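You operate a simulated robot arm through the tools that you are given. There is no shell and no other tool. Be economical: measure what you need, move in short steps, check, and stop when the job is done.

Carry out the task below with a simulated two-armed robot. There is one attempt and no reset: what you move stays moved.

Task
Pack the pink cloud into the small tub, bin the stick, lid it, set it on the mat for pick-up.
Fine: The stick goes into the grey cup; the lid is pressed home before the floss wilts; the other clouds stay. The spinner stays off.

Only the result counts: the job must be done as asked and must still hold three seconds after the hand-in. Knocking over, shifting, dropping, spilling or breaking anything else fails it. A push-on lid holds only when it is set on centred and level and pressed home; a screw cap is set on level and turned clockwise until tight.

Robot
Two 7-joint arms with two-finger parallel grippers on one trunk, on a base that drives. Base frame: it is fixed to the floor where the robot stands at the start and does not move with it; the origin is under the middle of the robot, x ahead of it, y to its left, z up. Units: m, rad, N and s.
The left shoulder is at the start at [0.071, 0.156, 1.08], the right one opposite. Places, roughly: blue lid (9x9x3 cm) [-0.1, -0.7, 0.9]; heat knob [0.1, -0.6, 0.9]; motor switch [0.2, -0.6, 0.9]; pink lid (9x9x3 cm) [-0.3, -0.7, 0.9]; top of the grey mat [-0.3, -0.6, 0.8]; white lid (9x9x3 cm) [-0.4, -0.7, 0.9]. Payload 3.91 kg a hand.
The TCP of each hand is the grasp point between the finger pads, 0.03 m short of the fingertips. In the tool frame z runs along the fingers and y along their closing line. The gripper opens to 0.11 m. The fingers are 0.02 m wide and 0.01 m thick; the gripper's body (0.048 by 0.112 m) begins 0.055 m behind the TCP.
Orientation is told as [roll, pitch, yaw] about the base's x, y, z axes, in that order, counted from this pose: with the fingers straight down and closing along the base's y, the tool's x points along the base's -x, its y along +y and its z along -z.

Tools
- The arms move only by the tool arm_command. It takes "left_plan", "right_plan" or both (then of equal length, played together; a hand with none holds still); each is a list of rows, each a list of 7 numbers: the shift along the base's x, y, z in m, then the turn, a rotation vector about the base's x, y, z in degrees, then the closure in counts, from 0 (fully open) to 255 (shut). In form: [[dx, dy, dz, ax, ay, az, gripper], ...]. A call has 1 to 20 rows; each row is the pose to reach, as a shift and turn from the pose commanded when the call began. Each row takes 0.2 s and may step no farther than 0.05 m and 0.15 rad from the row before; otherwise, or with a gripper value out of range, the whole call is refused. A pose out of reach is approached as far as the arm can. The call stops where the force on the tool passes 90 N (or 10 N more than at its start, if that is more) or the arm is blocked; 0.2 s more then pass. The fingers move at their own pace (about 0.108 m/s each) and stop on an object; they squeeze with about 40 N. The grip force told is the motor's: it shows also when the fingers shut on nothing. Time passes only in rows, and 0.2 s behind the last, so rows that repeat a pose let the fingers close. It gives the time, the measured TCP pose, the force on the tool (base axes), the opening and the grip force at its end, in the units of the frame above (readings bear some noise), with the torque about the TCP (base axes, N m) and any sound that the robot's microphone picked up.
- Cameras (640 x 400 px; columns grow to the right, rows downward): "scene" is now at [0.1116, -0.0627, 1.3046]; the picture's right is [-0.73, -0.69, 0.00], its down [-0.45, 0.47, -0.76] and it looks along [0.52, -0.55, -0.65] (base axes); focal length 214 px, centre (320, 200). "left" rides on the left gripper at [0.072, -0.017, -0.103] in its tool frame; the picture's right is [0.23, 0.97, 0.00], its down [-0.76, 0.18, -0.62] and it looks along [-0.61, 0.14, 0.78] (tool axes); focal length 222 px, centre (320, 200). "right" rides on the right gripper at [0.072, 0.017, -0.103] in its tool frame; the picture's right is [-0.23, 0.97, 0.00], its down [-0.76, -0.18, -0.62] and it looks along [-0.61, -0.14, 0.78] (tool axes); focal length 222 px, centre (320, 200). There is no depth. A picture from a camera that has moved, and an enlarged one, comes with that camera's place and axes in the base frame and with its lens. The place of the scene camera against the robot may be out by one fixed shift of up to 0.012 m in any direction.
- camera(camera): a new picture of that camera. The clock stands still meanwhile.
- move_column(by): slides the trunk up (or, below 0, down) by that many m; the arms and the scene camera ride with it, the base frame stays. It gives what a move gives, with no picture.
- base_move(legs): drives the robot by 1 to 6 legs, each [ahead, left, turn to the left] in m, m and rad, along the robot's own axes; the way and the turn of a leg run together, so that a leg with both is an arc; at most 1.5 m and 3.142 rad a leg. The arms and the cameras ride along, it lands a little off, and it stops where it bumps. It gives what a move gives.
- turn_head(pan, tilt): turns the head with the scene camera to pan (to the left, within 1.501 rad either way) and tilt (down, from -0.506 to 1.204), counted from straight ahead of the robot. It gives what a move gives.
- close_up(camera, box): a new picture of the part [left, top, right, bottom] of that camera's present view, enlarged. The clock stands still meanwhile.
- finish_job(): hands the job in; it is judged then, once.

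Work in short steps. Places have to be worked out from the pictures, the camera data and where the tool is seen: move nearer, look again, correct. Check each grasp and each placing, and mend what went wrong. You have 120 turns and 88 pictures in all, those below and enlarged ones among them. Open the grippers and draw the arms clear of the work before you hand the job in, unless the task says otherwise; then end with one line.

The tools are called after ">>>" as a command line: name --argument value ..., lists and objects as JSON in quotes. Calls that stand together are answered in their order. arm_command: Moves the arms, as the interface text tells. Its arguments: {"type":"object","properties":{"left_plan":{"type":"array"},"right_plan":{"type":"array"}},"required":[]} The other tools are called the same way: move_column (by) slides the trunk up or down; base_move (legs) drives the base; turn_head (pan, tilt) turns the head that bears the scene camera; camera (camera) takes a picture; close_up (camera, box) takes an enlarged picture of a part of a camera's view; finish_job () hands the job in.

At the start:

```text
clock: 0.0
left_tcp_pos: [0.5973, 0.2318, 1.3099]
left_tool_rot: [0.0, 0.0, 0.0]
left_force: [0.1, 0.4, 0.6]
left_ft_torque: [0.04, -0.01, 0.02]
left_finger_gap: 0.11
left_grasp_force: 0.1
right_tcp_pos: [0.6692, -0.3142, 1.3256]
right_tool_rot: [0.0, 0.0, 0.0]
right_force: [-0.1, -0.7, -0.2]
right_ft_torque: [0.01, 0.02, -0.01]
right_finger_gap: 0.1099
right_grasp_force: 0.1
trunk travel left (down, up): [-0.525, 0.415]
robot x, y, heading: [-0.0018, -0.0009, -0.002]
head pan, tilt: [-0.817, 0.707]
```

scene: 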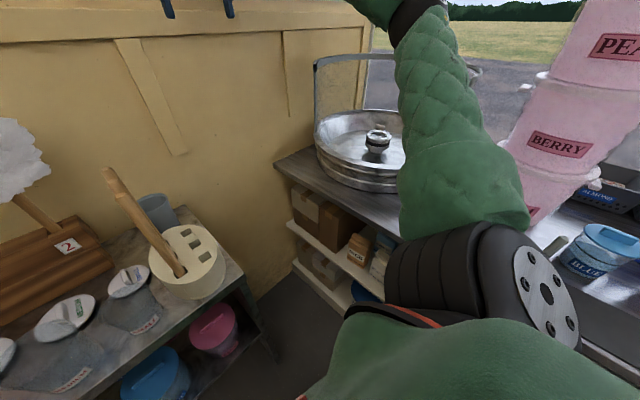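
right: 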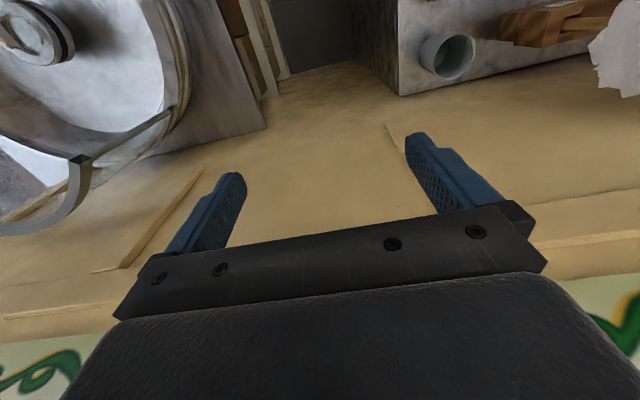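
left: 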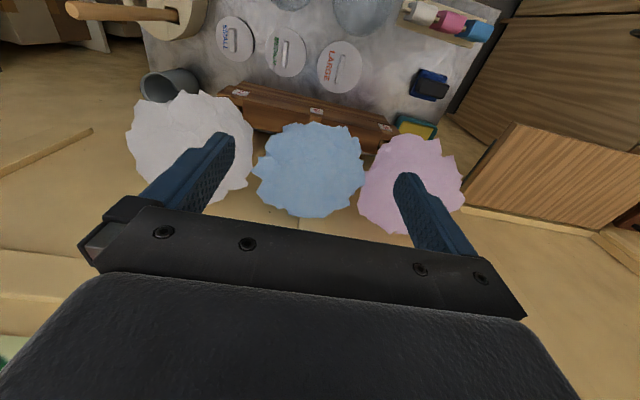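

The left picture shows the three clouds in a rack and three tubs behind it; I look around with the head first.

>>> turn_head --pan 0.1 --tilt 0.75

>>> camera --camera "scene"

>>> turn_head --pan -1.5 --tilt 0.75

>>> camera --camera "scene"

```text
clock: 1.2
left_tcp_pos: [0.5961, 0.2336, 1.3103]
left_tool_rot: [-0.001, 0.002, 0.0]
left_force: [0.3, 0.1, 0.7]
left_ft_torque: [0.02, -0.05, 0.04]
left_finger_gap: 0.1099
left_grasp_force: 0.1
right_tcp_pos: [0.6693, -0.313, 1.3254]
right_tool_rot: [0.001, 0.0, -0.001]
right_force: [-0.7, 0.1, 0.4]
right_ft_torque: [-0.01, -0.02, 0.0]
right_finger_gap: 0.1102
right_grasp_force: 0.1
trunk travel left (down, up): [-0.525, 0.415]
robot x, y, heading: [-0.0031, -0.0003, 0.002]
head pan, tilt: [0.099, 0.75]
```

```text
84 pictures are left
camera scene: at [0.136, 0.0071, 1.3009], right [0.1, -1.0, 0.0], down [-0.68, -0.07, -0.73], along [0.73, 0.07, -0.68], focal length 214 px, centre (320, 200)
```

scene: 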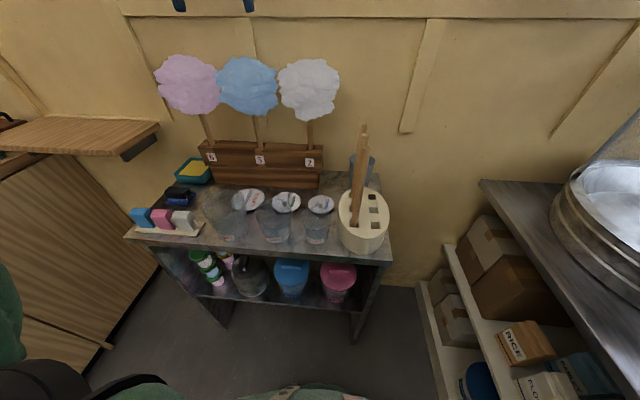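

```text
clock: 2.9
left_tcp_pos: [0.5981, 0.233, 1.3101]
left_tool_rot: [0.0, 0.001, 0.0]
left_force: [-0.1, -1.1, 0.8]
left_ft_torque: [0.03, -0.01, -0.02]
left_finger_gap: 0.1102
left_grasp_force: 0.1
right_tcp_pos: [0.6688, -0.3145, 1.3252]
right_tool_rot: [-0.001, 0.001, 0.0]
right_force: [0.7, 0.1, 1.2]
right_ft_torque: [0.0, 0.01, -0.04]
right_finger_gap: 0.1099
right_grasp_force: 0.0
trunk travel left (down, up): [-0.525, 0.415]
robot x, y, heading: [-0.0008, -0.0016, 0.003]
head pan, tilt: [-1.499, 0.75]
```

```text
83 pictures are left
camera scene: at [0.0596, -0.0837, 1.301], right [-1.0, -0.07, 0.0], down [-0.05, 0.68, -0.73], along [0.05, -0.73, -0.68], focal length 214 px, centre (320, 200)
```

scene: 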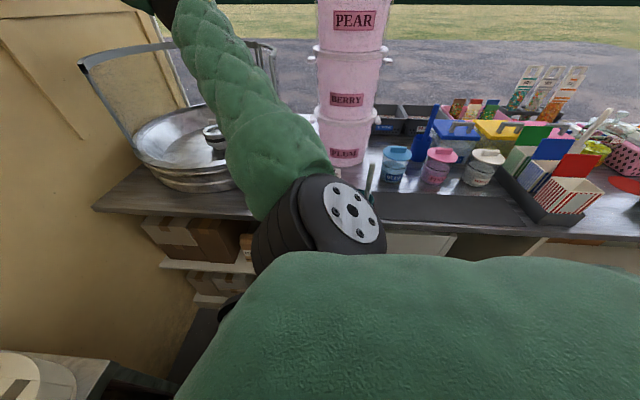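

The tubs are on the table ahead, the dark mat is on the right counter. I zoom in on the tubs, the rack and the mat.

>>> close_up --camera "scene" --box '[300, 100, 620, 300]'

>>> turn_head --pan 0.1 --tilt 0.75

>>> close_up --camera "scene" --box '[120, 140, 400, 315]'

>>> close_up --camera "left" --box '[120, 0, 520, 250]'

```text
2.00 times, centred on (460, 200) of scene
camera zoom: at [0.0596, -0.0837, 1.301], right [-1.0, -0.07, 0.0], down [-0.05, 0.68, -0.73], along [0.05, -0.73, -0.68], focal length 429 px, centre (40, 200)
```

zoom: 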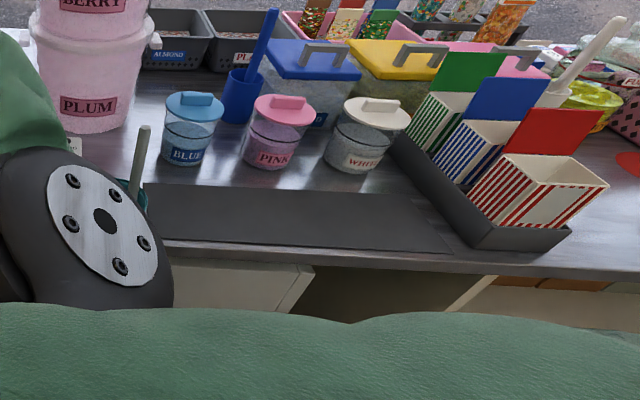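

```text
clock: 4.5
left_tcp_pos: [0.5964, 0.2324, 1.3114]
left_tool_rot: [0.002, 0.001, 0.0]
left_force: [-0.5, 0.5, -0.2]
left_ft_torque: [0.01, 0.0, -0.05]
left_finger_gap: 0.11
left_grasp_force: 0.0
right_tcp_pos: [0.6684, -0.3156, 1.3254]
right_tool_rot: [0.0, -0.001, 0.001]
right_force: [-0.2, -0.5, 0.4]
right_ft_torque: [0.01, -0.02, -0.01]
right_finger_gap: 0.1099
right_grasp_force: 0.1
trunk travel left (down, up): [-0.525, 0.415]
robot x, y, heading: [-0.004, 0.0026, -0.007]
head pan, tilt: [0.099, 0.75]
```

```text
2.29 times, centred on (260, 228) of scene
camera zoom: at [0.136, 0.0071, 1.3009], right [0.1, -1.0, 0.0], down [-0.68, -0.07, -0.73], along [0.73, 0.07, -0.68], focal length 490 px, centre (457, 137)
```

zoom: 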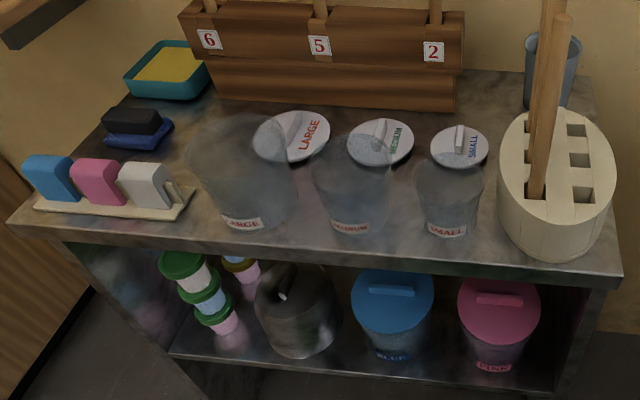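

```text
1.60 times, centred on (320, 125) of left
camera zoom: at [0.5225, 0.2141, 1.4132], right [-0.23, 0.97, 0.0], down [0.76, 0.18, 0.62], along [0.61, 0.14, -0.78], focal length 355 px, centre (320, 320)
```

zoom: 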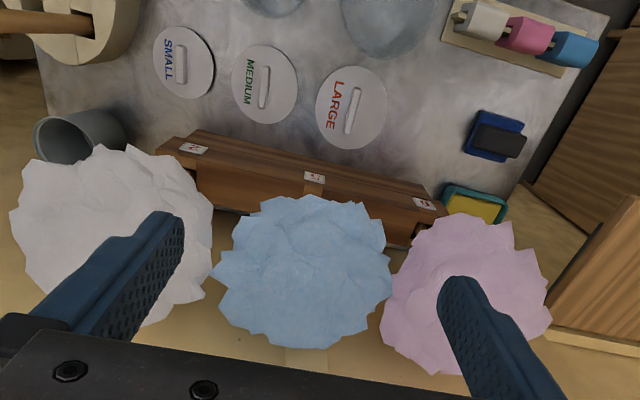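

Small tub ≈[0.49,0.05], its lid ≈[0.588,0.05,0.86], pink cloud ≈[0.66,0.375,1.155]. I zoom in on the pink cloud's stick and rack.

>>> close_up --camera "scene" --box '[140, 40, 380, 190]'

```text
2.67 times, centred on (260, 115) of scene
camera zoom: at [0.136, 0.0071, 1.3009], right [0.1, -1.0, 0.0], down [-0.68, -0.07, -0.73], along [0.73, 0.07, -0.68], focal length 572 px, centre (480, 427)
```

zoom: 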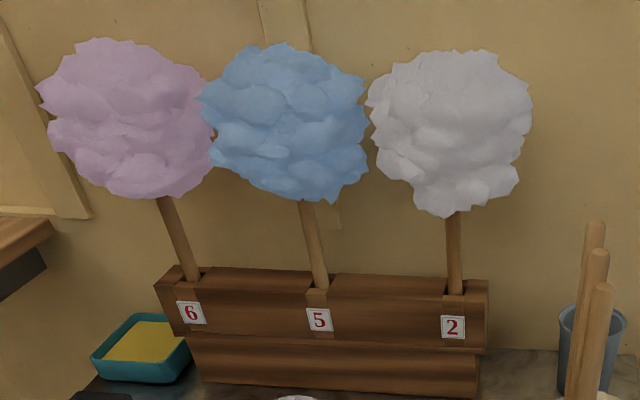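

Pink stick is exposed from z≈0.995 (rack top) to ≈1.08 at [0.665,0.373]. I swing the left hand to point forward, staying in front of the clouds.

>>> arm_command --left_plan '[[-0.01, 0.012, -0.005, 0, -8, 0, 0], [-0.02, 0.024, -0.01, 0, -16, 0, 0], [-0.03, 0.036, -0.015, 0, -24, 0, 0], [-0.04, 0.048, -0.02, 0, -32, 0, 0], [-0.05, 0.06, -0.025, 0, -40, 0, 0], [-0.06, 0.072, -0.03, 0, -48, 0, 0], [-0.07, 0.084, -0.035, 0, -56, 0, 0], [-0.08, 0.096, -0.04, 0, -64, 0, 0], [-0.09, 0.108, -0.045, 0, -72, 0, 0], [-0.1, 0.12, -0.05, 0, -80, 0, 0], [-0.11, 0.132, -0.055, 0, -86, 0, 0], [-0.12, 0.14, -0.06, 0, -90, 0, 0]]'

>>> camera --camera "left"

>>> camera --camera "scene"

```text
clock: 7.2
left_tcp_pos: [0.536, 0.4171, 1.3028]
left_tool_rot: [-3.013, -1.568, 3.008]
left_force: [0.2, 0.1, 0.5]
left_ft_torque: [0.01, -0.04, 0.04]
left_finger_gap: 0.1101
left_grasp_force: 0.0
left hand out of reach, approached as far as the arm can: row 9, 10, 11, 12
right_tcp_pos: [0.6674, -0.3143, 1.326]
right_tool_rot: [0.0, -0.001, -0.002]
right_force: [-0.3, -0.2, 0.8]
right_ft_torque: [-0.02, -0.01, -0.02]
right_finger_gap: 0.11
right_grasp_force: 0.1
trunk travel left (down, up): [-0.525, 0.415]
robot x, y, heading: [0.0016, -0.0011, -0.006]
head pan, tilt: [0.099, 0.75]
```

```text
78 pictures are left
camera left: at [0.4312, 0.3984, 1.2301], right [0.0, 0.97, -0.23], down [-0.62, 0.18, 0.76], along [0.78, 0.14, 0.61], focal length 222 px, centre (320, 200)
```

left: 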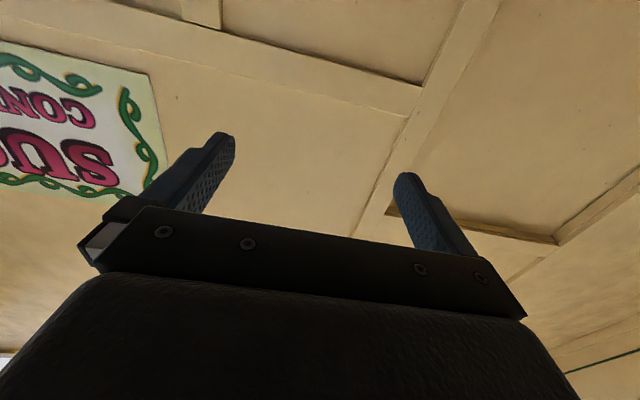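

```text
77 pictures are left
camera scene: at [0.1348, 0.0075, 1.3011], right [0.1, -1.0, 0.0], down [-0.68, -0.07, -0.73], along [0.73, 0.07, -0.68], focal length 214 px, centre (320, 200)
```

scene: 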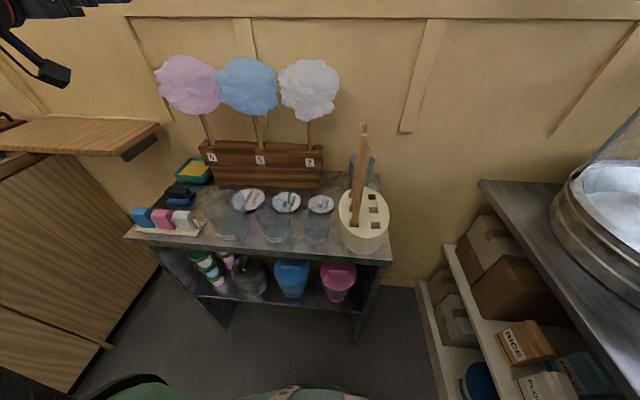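

The horizontal pose is too close to the body here; I back the base off 0.2 m for arm room.

>>> base_move --legs '[[-0.2, 0, 0]]'

>>> arm_command --left_plan '[[0.03, -0.01, -0.02, 0, 0, 0, 0], [0.07, -0.02, -0.04, 0, 0, 0, 0], [0.11, -0.03, -0.06, 0, 0, 0, 0], [0.15, -0.04, -0.08, 0, 0, 0, 0], [0.17, -0.044, -0.1, 0, 0, 0, 0], [0.17, -0.044, -0.14, 0, 0, 0, 0], [0.17, -0.044, -0.18, 0, 0, 0, 0], [0.17, -0.044, -0.22, 0, 0, 0, 0], [0.17, -0.044, -0.24, 0, 0, 0, 0]]'

>>> camera --camera "scene"

```text
clock: 8.8
left_tcp_pos: [0.3299, 0.4179, 1.3027]
left_tool_rot: [-2.235, -1.571, 2.239]
left_force: [-0.4, 0.8, -0.2]
left_ft_torque: [-0.01, 0.02, 0.0]
left_finger_gap: 0.1102
left_grasp_force: 0.0
right_tcp_pos: [0.4639, -0.3121, 1.3255]
right_tool_rot: [0.0, -0.002, 0.004]
right_force: [0.1, 0.2, -0.3]
right_ft_torque: [0.0, 0.0, -0.01]
right_finger_gap: 0.1103
right_grasp_force: 0.1
trunk travel left (down, up): [-0.525, 0.415]
robot x, y, heading: [-0.2067, -0.0011, 0.001]
head pan, tilt: [0.099, 0.75]
```

```text
clock: 11.0
left_tcp_pos: [0.4885, 0.4179, 1.0866]
left_tool_rot: [1.593, -1.384, -1.514]
left_force: [0.0, 0.1, 0.1]
left_ft_torque: [0.0, 0.04, 0.01]
left_finger_gap: 0.1098
left_grasp_force: 0.0
right_tcp_pos: [0.4657, -0.3123, 1.3264]
right_tool_rot: [0.0, 0.001, 0.004]
right_force: [0.6, 0.1, 0.5]
right_ft_torque: [0.02, -0.05, 0.01]
right_finger_gap: 0.1101
right_grasp_force: 0.0
trunk travel left (down, up): [-0.525, 0.415]
robot x, y, heading: [-0.2046, 0.0011, 0.007]
head pan, tilt: [0.099, 0.75]
stopped in row 9 (left hand): the arm was blocked; the commanded pose is now the measured one
```

```text
76 pictures are left
camera scene: at [-0.0689, 0.0068, 1.3011], right [0.1, -0.99, 0.0], down [-0.68, -0.07, -0.73], along [0.73, 0.08, -0.68], focal length 214 px, centre (320, 200)
```

scene: 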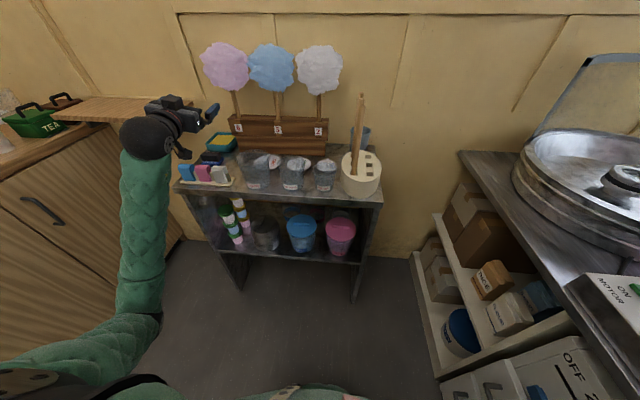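

Blocked by something off the tool; I look at the arm around the shelf.

>>> close_up --camera "scene" --box '[0, 60, 288, 240]'

>>> camera --camera "left"

```text
2.22 times, centred on (144, 150) of scene
camera zoom: at [-0.0689, 0.0068, 1.3011], right [0.1, -0.99, 0.0], down [-0.68, -0.07, -0.73], along [0.73, 0.08, -0.68], focal length 477 px, centre (711, 311)
```

zoom: 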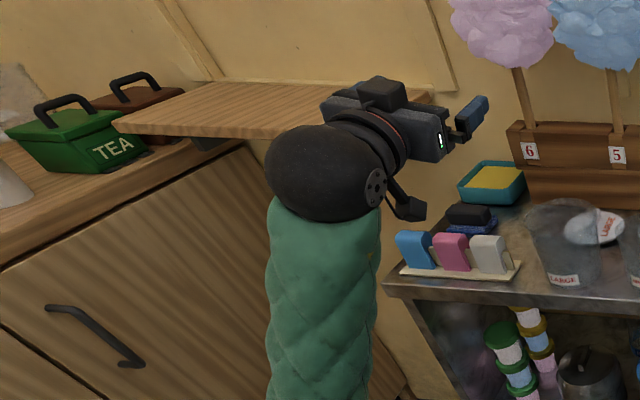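

```text
74 pictures are left
camera left: at [0.3841, 0.4055, 1.0121], right [-0.08, 1.0, -0.04], down [-0.63, -0.01, 0.78], along [0.78, 0.09, 0.63], focal length 222 px, centre (320, 200)
```

left: 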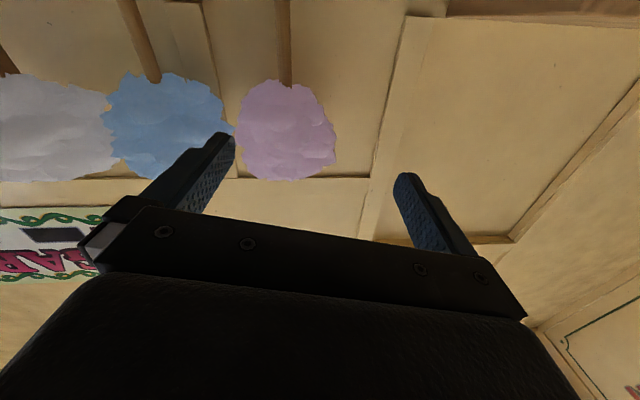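

The forearm is likely against the shelf/cabinet on the left. I ease up and right, levelling the hand, then look.

>>> arm_command --left_plan '[[0.0, -0.015, 0.02, -2, 0, -1, 0], [0.01, -0.03, 0.03, -5, 0, -2, 0], [0.02, -0.043, 0.03, -8, 0, -3.5, 0], [0.04, -0.043, 0.02, -10.7, 0, -4.5, 0], [0.05, -0.043, 0.0, -10.7, 0, -4.5, 0], [0.05, -0.043, -0.025, -10.7, 0, -4.5, 0], [0.05, -0.043, -0.047, -10.7, 0, -4.5, 0]]'

>>> close_up --camera "scene" --box '[80, 20, 368, 200]'

```text
clock: 12.6
left_tcp_pos: [0.5364, 0.3769, 1.0373]
left_tool_rot: [-0.628, -1.567, 0.622]
left_force: [0.0, 0.1, 0.2]
left_ft_torque: [0.0, -0.02, -0.04]
left_finger_gap: 0.1101
left_grasp_force: 0.1
right_tcp_pos: [0.466, -0.3114, 1.326]
right_tool_rot: [-0.001, 0.0, 0.004]
right_force: [0.9, -0.4, 0.2]
right_ft_torque: [-0.03, -0.02, 0.03]
right_finger_gap: 0.1101
right_grasp_force: 0.0
trunk travel left (down, up): [-0.525, 0.415]
robot x, y, heading: [-0.2039, 0.0002, 0.003]
head pan, tilt: [0.099, 0.75]
```

```text
2.22 times, centred on (224, 110) of scene
camera zoom: at [-0.0686, 0.0084, 1.3011], right [0.1, -0.99, 0.0], down [-0.68, -0.07, -0.73], along [0.73, 0.08, -0.68], focal length 477 px, centre (533, 400)
```

zoom: 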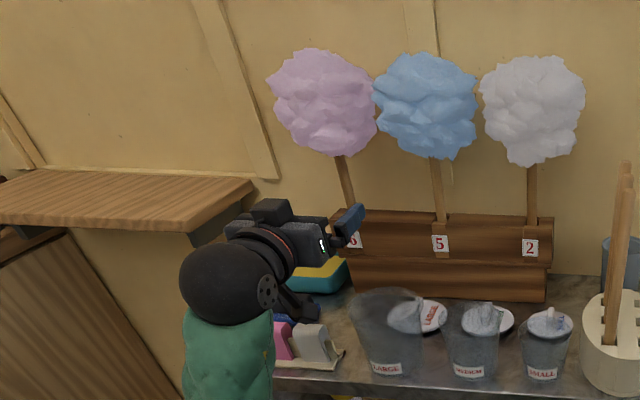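

Hand is level now at [0.536,0.377,1.037]. I check the stick from the left camera for lateral alignment.

>>> camera --camera "left"

```text
72 pictures are left
camera left: at [0.4317, 0.3592, 0.965], right [0.0, 0.97, -0.23], down [-0.62, 0.18, 0.76], along [0.79, 0.14, 0.6], focal length 222 px, centre (320, 200)
```

left: 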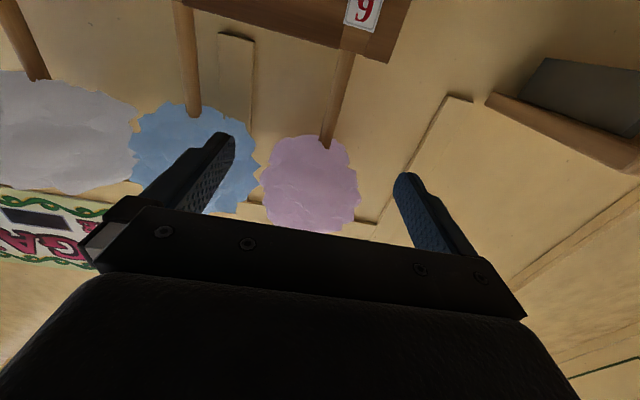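

Stick is at about [0.69,0.39]. I advance with open fingers around it.

>>> arm_command --left_plan '[[0.02, 0.013, 0, 0, 0, 0, 0], [0.06, 0.013, 0, 0, 0, 0, 0], [0.1, 0.013, 0, 0, 0, 0, 0], [0.13, 0.013, 0, 0, 0, 0, 0], [0.148, 0.013, 0, 0, 0, 0, 0]]'

>>> camera --camera "left"

>>> close_up --camera "scene" --box '[120, 20, 360, 170]'

```text
clock: 13.8
left_tcp_pos: [0.6285, 0.3898, 1.0372]
left_tool_rot: [-0.53, -1.563, 0.522]
left_force: [0.0, 0.1, -0.3]
left_ft_torque: [0.0, 0.04, -0.03]
left_finger_gap: 0.1099
left_grasp_force: 0.0
left hand out of reach, approached as far as the arm can: row 3, 4, 5
right_tcp_pos: [0.4662, -0.3123, 1.3247]
right_tool_rot: [0.001, 0.001, 0.004]
right_force: [-0.6, -0.7, 0.6]
right_ft_torque: [-0.02, 0.0, 0.04]
right_finger_gap: 0.1102
right_grasp_force: 0.1
trunk travel left (down, up): [-0.525, 0.415]
robot x, y, heading: [-0.2057, 0.0, 0.005]
head pan, tilt: [0.099, 0.75]
```

```text
71 pictures are left
camera left: at [0.5229, 0.3715, 0.9652], right [0.01, 0.97, -0.23], down [-0.62, 0.19, 0.76], along [0.79, 0.14, 0.6], focal length 222 px, centre (320, 200)
```

left: 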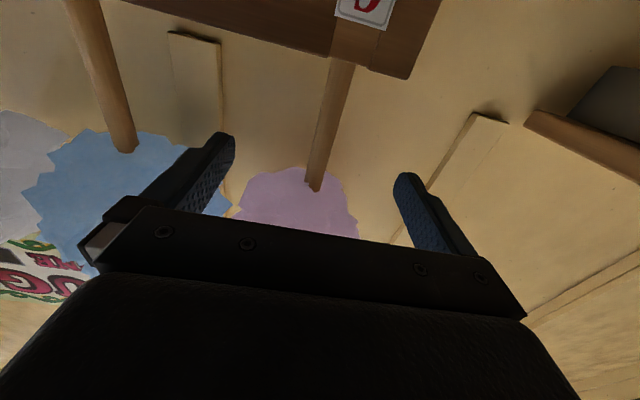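

```text
2.67 times, centred on (240, 95) of scene
camera zoom: at [-0.0684, 0.0077, 1.3009], right [0.1, -0.99, 0.0], down [-0.68, -0.07, -0.73], along [0.73, 0.08, -0.68], focal length 572 px, centre (533, 480)
```

zoom: 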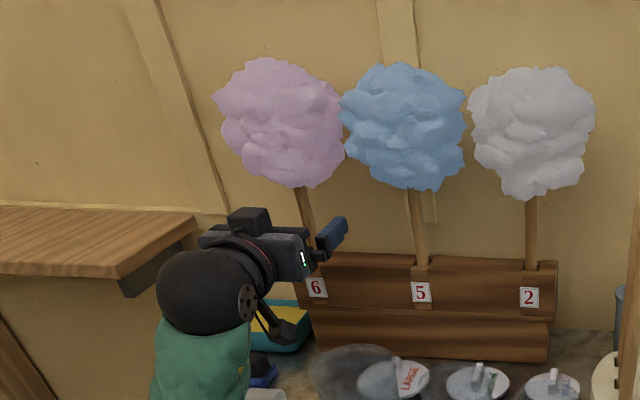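

The arm is at its limit, TCP x=0.629. I drive ahead 0.06 m so the fingers straddle the stick.

>>> base_move --legs '[[0.06, 0, 0]]'

>>> camera --camera "left"

```text
clock: 14.8
left_tcp_pos: [0.6845, 0.3894, 1.0375]
left_tool_rot: [-0.53, -1.565, 0.522]
left_force: [0.3, 0.2, 0.5]
left_ft_torque: [0.04, 0.01, 0.0]
left_finger_gap: 0.1098
left_grasp_force: 0.0
right_tcp_pos: [0.524, -0.3115, 1.3243]
right_tool_rot: [-0.001, 0.002, 0.002]
right_force: [0.6, 1.0, 0.0]
right_ft_torque: [0.02, 0.03, -0.02]
right_finger_gap: 0.1101
right_grasp_force: 0.1
trunk travel left (down, up): [-0.525, 0.415]
robot x, y, heading: [-0.1453, -0.0007, 0.004]
head pan, tilt: [0.099, 0.75]
stopped in leg 1: the robot was blocked; the commanded pose is now the measured one
```

```text
69 pictures are left
camera left: at [0.579, 0.3717, 0.9653], right [0.01, 0.97, -0.23], down [-0.62, 0.19, 0.76], along [0.79, 0.14, 0.6], focal length 222 px, centre (320, 200)
```

left: 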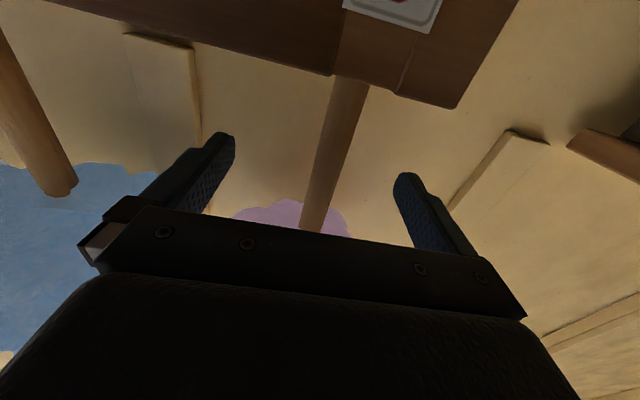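

The stick passes through the TCP pixel (318,189). I close the left hand.

>>> arm_command --left_plan '[[0, 0, 0, 0, 0, 0, 255], [0, 0, 0, 0, 0, 0, 255], [0, 0, 0, 0, 0, 0, 255], [0, 0, 0, 0, 0, 0, 255]]'

>>> camera --camera "left"

```text
clock: 15.8
left_tcp_pos: [0.6846, 0.389, 1.0371]
left_tool_rot: [-0.57, -1.565, 0.562]
left_force: [0.3, 0.0, -0.3]
left_ft_torque: [-0.02, 0.0, 0.01]
left_finger_gap: 0.0129
left_grasp_force: 39.8
right_tcp_pos: [0.5206, -0.3118, 1.3254]
right_tool_rot: [0.0, 0.0, 0.005]
right_force: [0.2, 0.3, 0.6]
right_ft_torque: [0.0, -0.02, 0.0]
right_finger_gap: 0.1098
right_grasp_force: 0.1
trunk travel left (down, up): [-0.525, 0.415]
robot x, y, heading: [-0.1486, 0.0007, -0.002]
head pan, tilt: [0.099, 0.75]
```

```text
68 pictures are left
camera left: at [0.5781, 0.3717, 0.9658], right [0.01, 0.97, -0.23], down [-0.62, 0.19, 0.76], along [0.79, 0.14, 0.6], focal length 222 px, centre (320, 200)
```

left: 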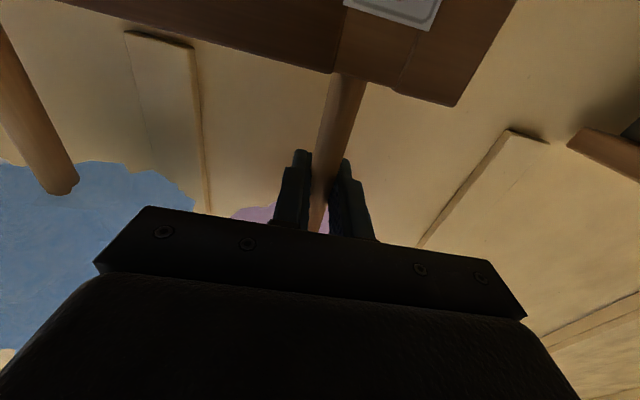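

Stick held (gap 12.9 mm). I lift straight up with the trunk.

>>> move_column --by 0.18

>>> camera --camera "scene"

>>> camera --camera "left"

```text
clock: 17.8
left_tcp_pos: [0.6849, 0.3896, 1.2175]
left_tool_rot: [-0.536, -1.567, 0.528]
left_force: [0.3, -0.5, 0.1]
left_ft_torque: [0.04, -0.01, -0.02]
left_finger_gap: 0.0129
left_grasp_force: 39.5
right_tcp_pos: [0.5225, -0.3116, 1.5042]
right_tool_rot: [0.0, 0.003, 0.003]
right_force: [0.3, 0.6, 0.8]
right_ft_torque: [-0.02, 0.0, 0.02]
right_finger_gap: 0.11
right_grasp_force: 0.0
trunk travel left (down, up): [-0.705, 0.235]
robot x, y, heading: [-0.1481, 0.0008, 0.006]
head pan, tilt: [0.099, 0.75]
```

```text
67 pictures are left
camera scene: at [-0.0123, 0.0076, 1.4808], right [0.1, -0.99, 0.0], down [-0.68, -0.07, -0.73], along [0.73, 0.08, -0.68], focal length 214 px, centre (320, 200)
```

scene: 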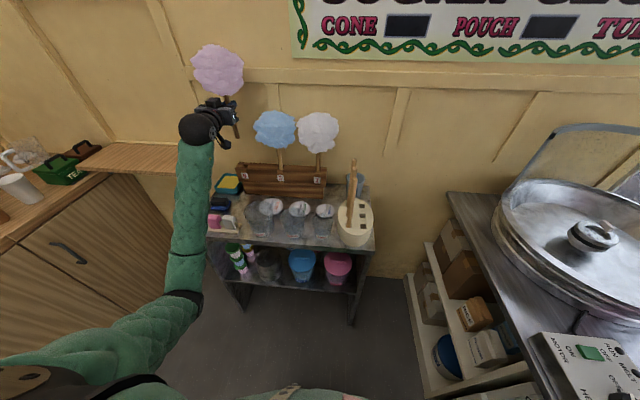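

```text
66 pictures are left
camera left: at [0.5785, 0.3716, 1.1455], right [0.01, 0.97, -0.23], down [-0.62, 0.19, 0.76], along [0.79, 0.14, 0.6], focal length 222 px, centre (320, 200)
```

left: 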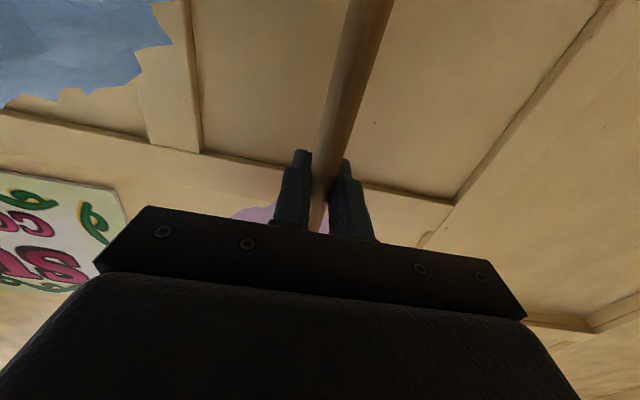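

Cloud lifted; I zoom to see the stick's lower end and whether it cleared the rack.

>>> close_up --camera "scene" --box '[160, 30, 400, 180]'

```text
2.67 times, centred on (280, 105) of scene
camera zoom: at [-0.0123, 0.0076, 1.4808], right [0.1, -0.99, 0.0], down [-0.68, -0.07, -0.73], along [0.73, 0.08, -0.68], focal length 572 px, centre (427, 453)
```

zoom: 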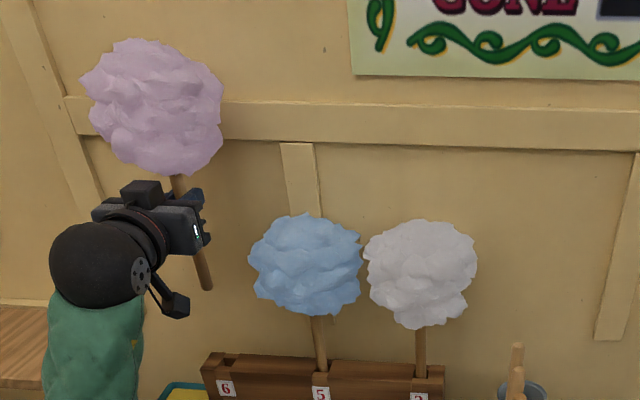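

The stick's lower end is at z≈1.11, clear of the rack; cloud centre ≈0.12 above the TCP. I back off 0.16 m to get free room for turning it over.

>>> base_move --legs '[[-0.16, 0, 0]]'

>>> arm_command --left_plan '[[0, -0.02, 0.02, 8, 0, 0, 255], [0, -0.04, 0.03, 16, 0, 0, 255], [0, -0.06, 0.03, 24, 0, 0, 255], [0, -0.08, 0.03, 32, 0, 0, 255], [0, -0.1, 0.03, 40, 0, 0, 255], [0, -0.12, 0.03, 48, 0, 0, 255], [0, -0.14, 0.03, 56, 0, 0, 255], [0, -0.15, 0.03, 64, 0, 0, 255], [0, -0.15, 0.03, 72, 0, 0, 255], [0, -0.15, 0.03, 80, 0, 0, 255], [0, -0.15, 0.03, 88, 0, 0, 255]]'

>>> camera --camera "scene"

```text
clock: 19.2
left_tcp_pos: [0.5279, 0.3851, 1.2175]
left_tool_rot: [-0.605, -1.565, 0.59]
left_force: [0.6, 0.2, 0.5]
left_ft_torque: [0.0, 0.03, 0.01]
left_finger_gap: 0.0126
left_grasp_force: 40.3
right_tcp_pos: [0.3625, -0.3146, 1.5058]
right_tool_rot: [0.001, 0.001, -0.001]
right_force: [0.2, -0.3, 0.5]
right_ft_torque: [0.02, 0.0, -0.02]
right_finger_gap: 0.1101
right_grasp_force: 0.0
trunk travel left (down, up): [-0.705, 0.235]
robot x, y, heading: [-0.3067, -0.0008, 0.0]
head pan, tilt: [0.099, 0.75]
```

```text
clock: 21.8
left_tcp_pos: [0.3725, 0.3431, 0.9438]
left_tool_rot: [0.898, -0.263, -1.422]
left_force: [0.3, 0.2, 0.1]
left_ft_torque: [0.02, -0.01, -0.01]
left_finger_gap: 0.0134
left_grasp_force: 40.2
left hand out of reach, approached as far as the arm can: row 1, 2, 3, 4, 5, 6, 7, 8, 9, 10, 11
right_tcp_pos: [0.3632, -0.3139, 1.5051]
right_tool_rot: [0.0, 0.0, -0.003]
right_force: [0.4, 0.4, 0.5]
right_ft_torque: [0.0, -0.01, 0.0]
right_finger_gap: 0.1099
right_grasp_force: 0.0
trunk travel left (down, up): [-0.705, 0.235]
robot x, y, heading: [-0.3079, -0.0007, -0.003]
head pan, tilt: [0.099, 0.75]
stopped in row 11 (left hand): the arm was blocked; the commanded pose is now the measured one
```

```text
64 pictures are left
camera scene: at [-0.1704, 0.0071, 1.4811], right [0.1, -0.99, 0.0], down [-0.68, -0.07, -0.73], along [0.73, 0.07, -0.68], focal length 214 px, centre (320, 200)
```

scene: 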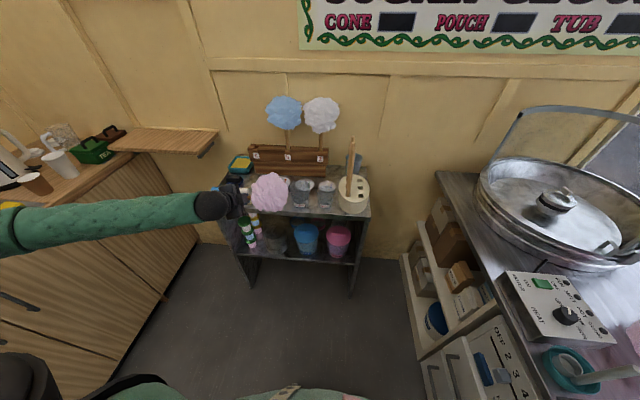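

The arm sagged off to an approximate pose, cloud now sideways near the tubs. I raise the trunk right away to clear them, then look.

>>> move_column --by 0.2

>>> camera --camera "scene"

>>> close_up --camera "scene" --box '[200, 90, 440, 240]'

```text
clock: 24.2
left_tcp_pos: [0.3719, 0.3435, 1.0495]
left_tool_rot: [0.898, -0.264, -1.424]
left_force: [1.0, 0.3, -0.3]
left_ft_torque: [0.0, 0.01, 0.0]
left_finger_gap: 0.0131
left_grasp_force: 39.6
right_tcp_pos: [0.364, -0.3117, 1.594]
right_tool_rot: [-0.013, 0.025, 0.007]
right_force: [1.0, -0.2, 0.5]
right_ft_torque: [0.01, 0.02, -0.04]
right_finger_gap: 0.1098
right_grasp_force: 0.0
trunk travel left (down, up): [-0.809, 0.131]
robot x, y, heading: [-0.3074, 0.0026, 0.001]
head pan, tilt: [0.099, 0.75]
stopped: the arm was blocked; the commanded pose is now the measured one
```

```text
63 pictures are left
camera scene: at [-0.1713, 0.007, 1.588], right [0.1, -1.0, 0.0], down [-0.68, -0.07, -0.73], along [0.73, 0.07, -0.68], focal length 214 px, centre (320, 200)
```

scene: 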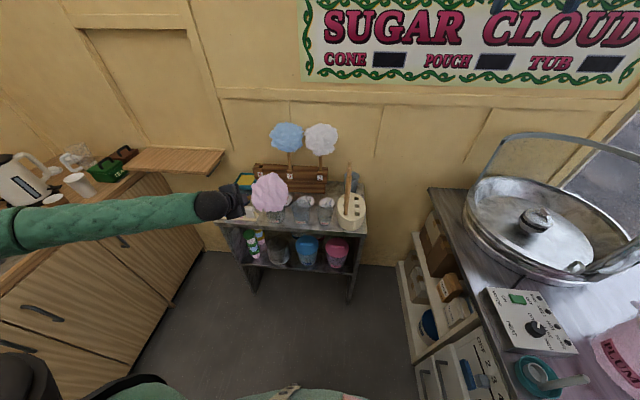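

```text
2.67 times, centred on (320, 165) of scene
camera zoom: at [-0.1713, 0.007, 1.588], right [0.1, -1.0, 0.0], down [-0.68, -0.07, -0.73], along [0.73, 0.07, -0.68], focal length 572 px, centre (320, 293)
```

zoom: 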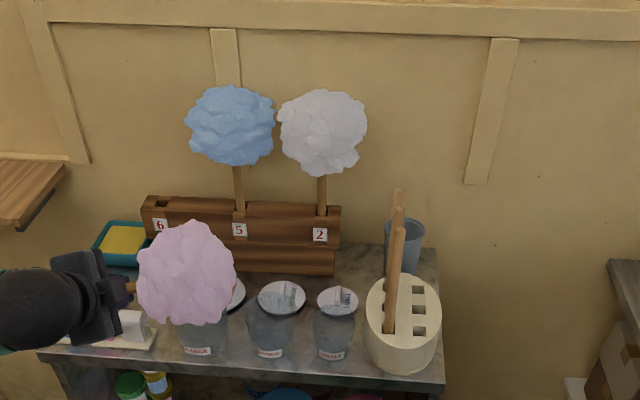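

The right hand hit the ceiling, which stopped the lift; the left hand now is at [0.372,0.343,1.05] with the cloud sideways, all else undisturbed. I continue turning the cloud down in a closer, roomier spot, half-way first.

>>> arm_command --left_plan '[[0.0, -0.01, 0.02, 7.4, -2, -2.3, 255], [0.01, -0.02, 0.04, 14.8, -4, -4.7, 255], [0.02, -0.03, 0.06, 22.2, -6, -7, 255], [0.03, -0.04, 0.08, 29.5, -7.9, -9.4, 255], [0.03, -0.05, 0.1, 36.9, -9.9, -11.7, 255], [0.03, -0.06, 0.11, 44.3, -11.9, -14, 255], [0.03, -0.07, 0.12, 51.7, -13.9, -16.4, 255]]'

```text
clock: 25.8
left_tcp_pos: [0.402, 0.1913, 1.1696]
left_tool_rot: [1.149, 0.623, -1.656]
left_force: [0.7, 0.3, -0.9]
left_ft_torque: [-0.02, 0.03, -0.01]
left_finger_gap: 0.0126
left_grasp_force: 39.9
left hand out of reach, approached as far as the arm can: row 1, 2, 3, 4, 5, 6, 7
right_tcp_pos: [0.3705, -0.3147, 1.5906]
right_tool_rot: [-0.011, 0.027, 0.007]
right_force: [1.1, -0.5, -1.1]
right_ft_torque: [-0.01, 0.03, 0.02]
right_finger_gap: 0.1101
right_grasp_force: 0.1
trunk travel left (down, up): [-0.809, 0.131]
robot x, y, heading: [-0.3087, -0.0018, 0.003]
head pan, tilt: [0.099, 0.75]
```

Orientation follows (cloud now ~36° below horizontal), position deviates a bit. I go on turning with the target shifted to where the hand is.

>>> arm_command --left_plan '[[0.0, -0.03, 0.01, 7.4, -2, -2.3, 255], [0.01, -0.06, 0.02, 14.8, -4, -4.7, 255], [0.02, -0.08, 0.03, 22.2, -6, -7, 255], [0.02, -0.08, 0.03, 29.5, -7.9, -9.4, 255]]'

>>> camera --camera "scene"

```text
clock: 26.8
left_tcp_pos: [0.3228, 0.0032, 1.218]
left_tool_rot: [1.259, 1.148, -1.748]
left_force: [-0.4, -0.4, 0.7]
left_ft_torque: [0.01, 0.03, 0.06]
left_finger_gap: 0.0125
left_grasp_force: 40.0
left hand out of reach, approached as far as the arm can: row 1, 2, 3, 4
right_tcp_pos: [0.3626, -0.3163, 1.5922]
right_tool_rot: [-0.009, 0.022, 0.005]
right_force: [-0.1, -0.3, 0.4]
right_ft_torque: [0.04, 0.01, 0.0]
right_finger_gap: 0.11
right_grasp_force: 0.1
trunk travel left (down, up): [-0.809, 0.131]
robot x, y, heading: [-0.3035, -0.0013, 0.0]
head pan, tilt: [0.099, 0.75]
```

```text
61 pictures are left
camera scene: at [-0.1727, 0.0027, 1.5848], right [0.1, -0.99, 0.0], down [-0.68, -0.07, -0.73], along [0.73, 0.07, -0.68], focal length 214 px, centre (320, 200)
```

scene: 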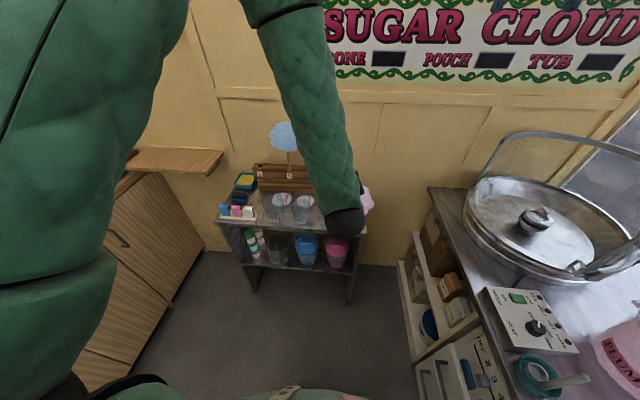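

The stick is now only ~24° from upside-down, with the elbow high. I finish the turn, moving the target to the right where the arm is comfortable.

>>> arm_command --left_plan '[[0.0, -0.045, 0.0, 5.5, -1.5, -1.7, 255], [0.0, -0.09, 0.0, 11, -3, -3.5, 255], [0.0, -0.13, 0.0, 16.5, -4.5, -5.2, 255], [0.0, -0.17, 0.0, 22.2, -6, -7, 255], [0.0, -0.17, 0.0, 22.2, -6, -7, 255]]'

>>> camera --camera "scene"

>>> camera --camera "left"

```text
clock: 28.2
left_tcp_pos: [0.296, -0.0325, 1.2159]
left_tool_rot: [1.184, 1.274, -1.961]
left_force: [-0.4, 0.0, 0.0]
left_ft_torque: [0.03, 0.01, -0.01]
left_finger_gap: 0.0124
left_grasp_force: 40.1
left hand out of reach, approached as far as the arm can: row 1, 2, 3, 4, 5
right_tcp_pos: [0.3657, -0.3124, 1.5926]
right_tool_rot: [-0.012, 0.025, 0.007]
right_force: [0.2, 0.1, -0.6]
right_ft_torque: [0.01, -0.01, -0.01]
right_finger_gap: 0.1099
right_grasp_force: 0.1
trunk travel left (down, up): [-0.809, 0.131]
robot x, y, heading: [-0.3047, 0.0004, -0.002]
head pan, tilt: [0.099, 0.75]
stopped in row 5 (left hand): the arm was blocked; the commanded pose is now the measured one
```

```text
60 pictures are left
camera scene: at [-0.1697, 0.0071, 1.5847], right [0.1, -0.99, 0.0], down [-0.68, -0.07, -0.73], along [0.73, 0.07, -0.68], focal length 214 px, centre (320, 200)
```

scene: 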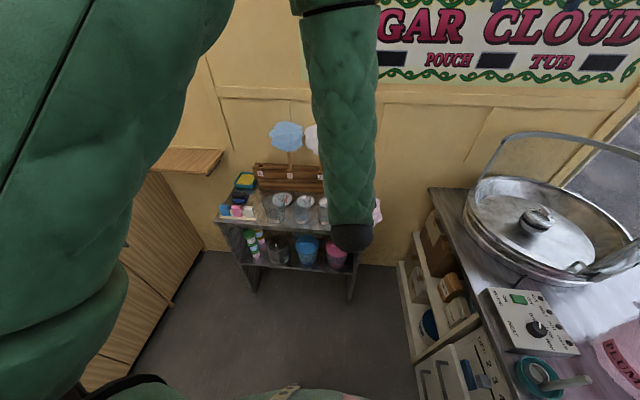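

```text
59 pictures are left
camera left: at [0.1992, 0.0044, 1.2917], right [0.04, -0.88, 0.48], down [-0.7, -0.37, -0.61], along [0.71, -0.31, -0.63], focal length 222 px, centre (320, 200)
```

left: 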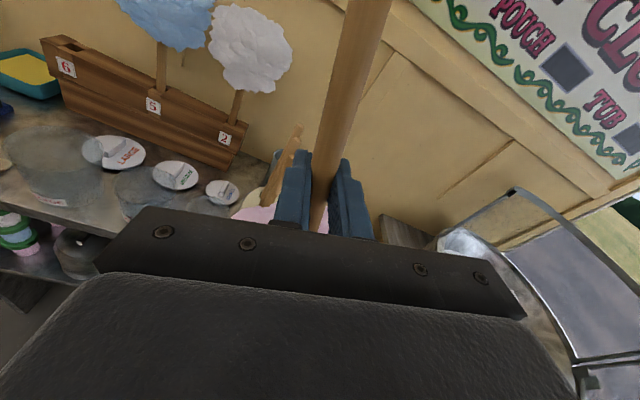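

The cloud now hangs below the left hand (~17° off vertical), well clear. Tall sticks stand close to the small tub, so I'll pack on the mat: turn the base left 0.5 rad so the right hand can fetch the tub while the cloud stays clear.

>>> base_move --legs '[[0, 0, 0.5]]'

>>> camera --camera "right"

>>> camera --camera "left"

```text
clock: 30.0
left_tcp_pos: [0.2346, 0.2678, 1.217]
left_tool_rot: [1.187, 1.274, -1.446]
left_force: [0.5, 0.1, -0.1]
left_ft_torque: [0.0, 0.02, 0.0]
left_finger_gap: 0.0122
left_grasp_force: 40.3
right_tcp_pos: [0.4319, 0.0551, 1.5927]
right_tool_rot: [-0.013, 0.025, 0.518]
right_force: [0.6, 0.1, 0.1]
right_ft_torque: [-0.01, -0.04, 0.0]
right_finger_gap: 0.1103
right_grasp_force: 0.1
trunk travel left (down, up): [-0.809, 0.131]
robot x, y, heading: [-0.3067, 0.0001, 0.509]
head pan, tilt: [0.099, 0.75]
```

```text
58 pictures are left
camera right: at [0.3612, 0.0388, 1.6978], right [-0.28, 0.96, -0.02], down [0.76, 0.24, 0.61], along [0.59, 0.16, -0.79], focal length 222 px, centre (320, 200)
```

right: 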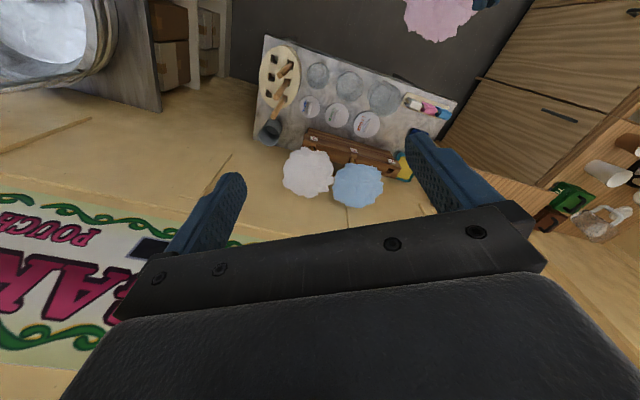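

```text
57 pictures are left
camera left: at [0.1316, 0.2512, 1.2924], right [0.46, -0.75, 0.48], down [-0.43, -0.66, -0.61], along [0.77, 0.08, -0.63], focal length 222 px, centre (320, 200)
```

left: 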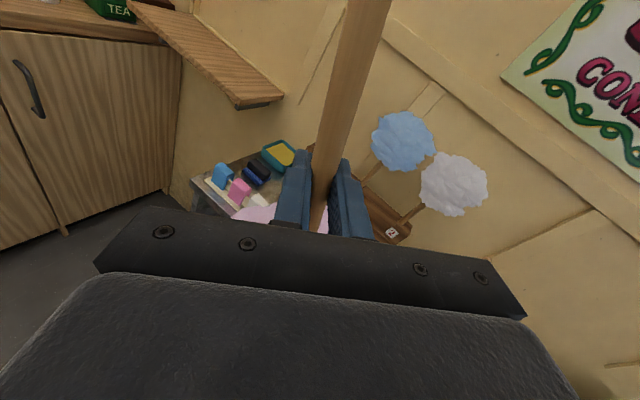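

Right hand hovers above the tub (≈[0.475,0.048]). I lower it to z≈1.27 while yawing, keeping off the sticks.

>>> arm_command --right_plan '[[0.0, 0.0, -0.04, 0, 0, -8, 0], [0.0, 0.0, -0.08, 0, 0, -16, 0], [0.0, 0.0, -0.12, 0, 0, -24, 0], [0.0, 0.0, -0.16, 0, 0, -32, 0], [0.0, 0.0, -0.2, 0, 0, -40, 0], [0.0, 0.0, -0.24, 0, 0, -48, 0], [0.0, 0.0, -0.28, 0, 0, -56, 0], [0.0, 0.0, -0.31, 0, 0, -64, 0], [0.0, 0.0, -0.31, 0, 0, -72, 0], [0.0, 0.0, -0.31, 0, 0, -80, 0], [0.0, 0.0, -0.31, 0, 0, -88, 0], [0.0, 0.0, -0.31, 0, 0, -96, 0], [0.0, 0.0, -0.31, 0, 0, -104, 0], [0.0, 0.0, -0.31, 0, 0, -112, 0], [0.0, 0.0, -0.31, 0, 0, -119.7, 0]]'

>>> camera --camera "right"

```text
clock: 33.2
left_tcp_pos: [0.2341, 0.2656, 1.2169]
left_tool_rot: [1.185, 1.273, -1.446]
left_force: [-0.3, -0.3, -0.3]
left_ft_torque: [-0.01, 0.0, 0.01]
left_finger_gap: 0.0124
left_grasp_force: 40.0
right_tcp_pos: [0.434, 0.0558, 1.2828]
right_tool_rot: [-0.011, 0.023, -1.575]
right_force: [1.0, 0.4, -0.4]
right_ft_torque: [0.0, 0.0, 0.0]
right_finger_gap: 0.1101
right_grasp_force: 0.1
trunk travel left (down, up): [-0.809, 0.131]
robot x, y, heading: [-0.3081, -0.0003, 0.51]
head pan, tilt: [0.099, 0.75]
```

```text
56 pictures are left
camera right: at [0.4497, 0.1275, 1.3878], right [0.97, -0.23, -0.02], down [-0.17, -0.78, 0.61], along [-0.15, -0.59, -0.79], focal length 222 px, centre (320, 200)
```

right: 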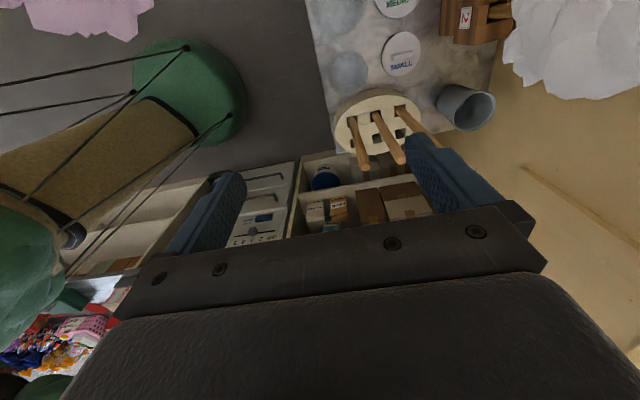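

Tub ≈[0.483,0.057]. I centre over it, correct the small tilt and lower to z≈1.08 for a sharper look.

>>> arm_command --right_plan '[[0.02, 0.0, -0.03, 0, -1.3, 0, 0], [0.04, 0.0, -0.07, 0.6, -1.3, 0, 0], [0.05, 0.002, -0.11, 0.6, -1.3, 0, 0], [0.05, 0.002, -0.15, 0.6, -1.3, 0, 0], [0.05, 0.002, -0.2, 0.6, -1.3, 0, 0], [0.05, 0.002, -0.2, 0.6, -1.3, 0, 0]]'

>>> camera --camera "right"

```text
clock: 34.6
left_tcp_pos: [0.2338, 0.2671, 1.2172]
left_tool_rot: [1.187, 1.274, -1.444]
left_force: [0.1, 0.5, 0.2]
left_ft_torque: [-0.02, 0.0, 0.02]
left_finger_gap: 0.0132
left_grasp_force: 39.9
right_tcp_pos: [0.4818, 0.0584, 1.081]
right_tool_rot: [0.009, 0.034, -1.571]
right_force: [-0.5, 0.3, -0.5]
right_ft_torque: [-0.01, -0.04, 0.04]
right_finger_gap: 0.1098
right_grasp_force: 0.0
trunk travel left (down, up): [-0.809, 0.131]
robot x, y, heading: [-0.3071, 0.0008, 0.508]
head pan, tilt: [0.099, 0.75]
```

```text
55 pictures are left
camera right: at [0.4964, 0.1291, 1.1879], right [0.97, -0.23, 0.0], down [-0.18, -0.78, 0.6], along [-0.13, -0.58, -0.8], focal length 222 px, centre (320, 200)
```

right: 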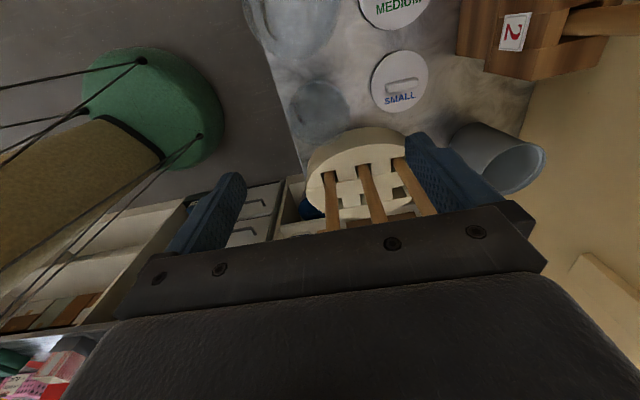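

Tub rim centre reads [0.482,0.061], diameter ≈0.07. I level the hand and descend to TCP z≈0.905, fingers front and back of the tub.

>>> arm_command --right_plan '[[0, 0.003, -0.03, -2, 0.5, 0, 0], [-0.003, 0.003, -0.07, -2, 0.5, 0, 0], [-0.003, 0.003, -0.11, -2, 0.5, 0, 0], [-0.003, 0.003, -0.14, -2, 0.5, 0, 0], [-0.003, 0.003, -0.16, -2, 0.5, 0, 0], [-0.003, 0.003, -0.172, -2, 0.5, 0, 0]]'

>>> camera --camera "right"

>>> close_up --camera "scene" --box '[240, 100, 640, 350]'

```text
clock: 36.0
left_tcp_pos: [0.2354, 0.2674, 1.217]
left_tool_rot: [1.185, 1.274, -1.446]
left_force: [0.7, 0.2, -0.6]
left_ft_torque: [-0.03, 0.01, -0.03]
left_finger_gap: 0.0134
left_grasp_force: 39.9
right_tcp_pos: [0.4765, 0.0588, 0.9106]
right_tool_rot: [0.0, -0.001, -1.573]
right_force: [0.7, 0.4, 0.8]
right_ft_torque: [-0.01, -0.02, 0.0]
right_finger_gap: 0.11
right_grasp_force: 0.0
trunk travel left (down, up): [-0.809, 0.131]
robot x, y, heading: [-0.3104, -0.0003, 0.514]
head pan, tilt: [0.099, 0.75]
```

```text
54 pictures are left
camera right: at [0.4924, 0.1332, 1.0141], right [0.97, -0.23, 0.0], down [-0.18, -0.76, 0.62], along [-0.14, -0.61, -0.78], focal length 222 px, centre (320, 200)
```

right: 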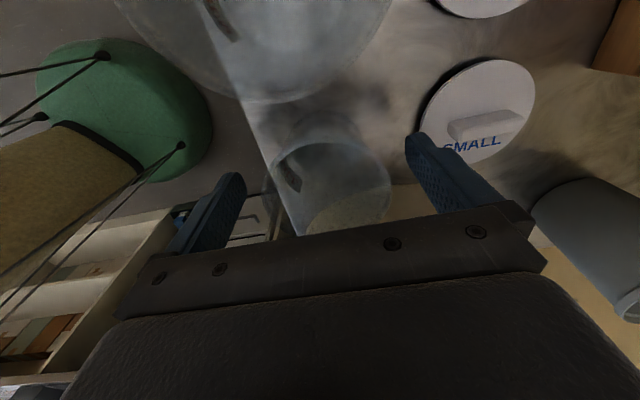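

```text
1.60 times, centred on (440, 225) of scene
camera zoom: at [-0.1905, 0.0708, 1.5847], right [0.57, -0.82, 0.0], down [-0.56, -0.39, -0.73], along [0.6, 0.42, -0.68], focal length 343 px, centre (128, 160)
```

zoom: 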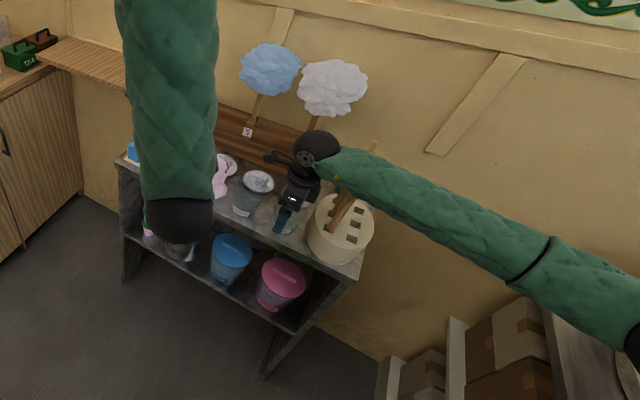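

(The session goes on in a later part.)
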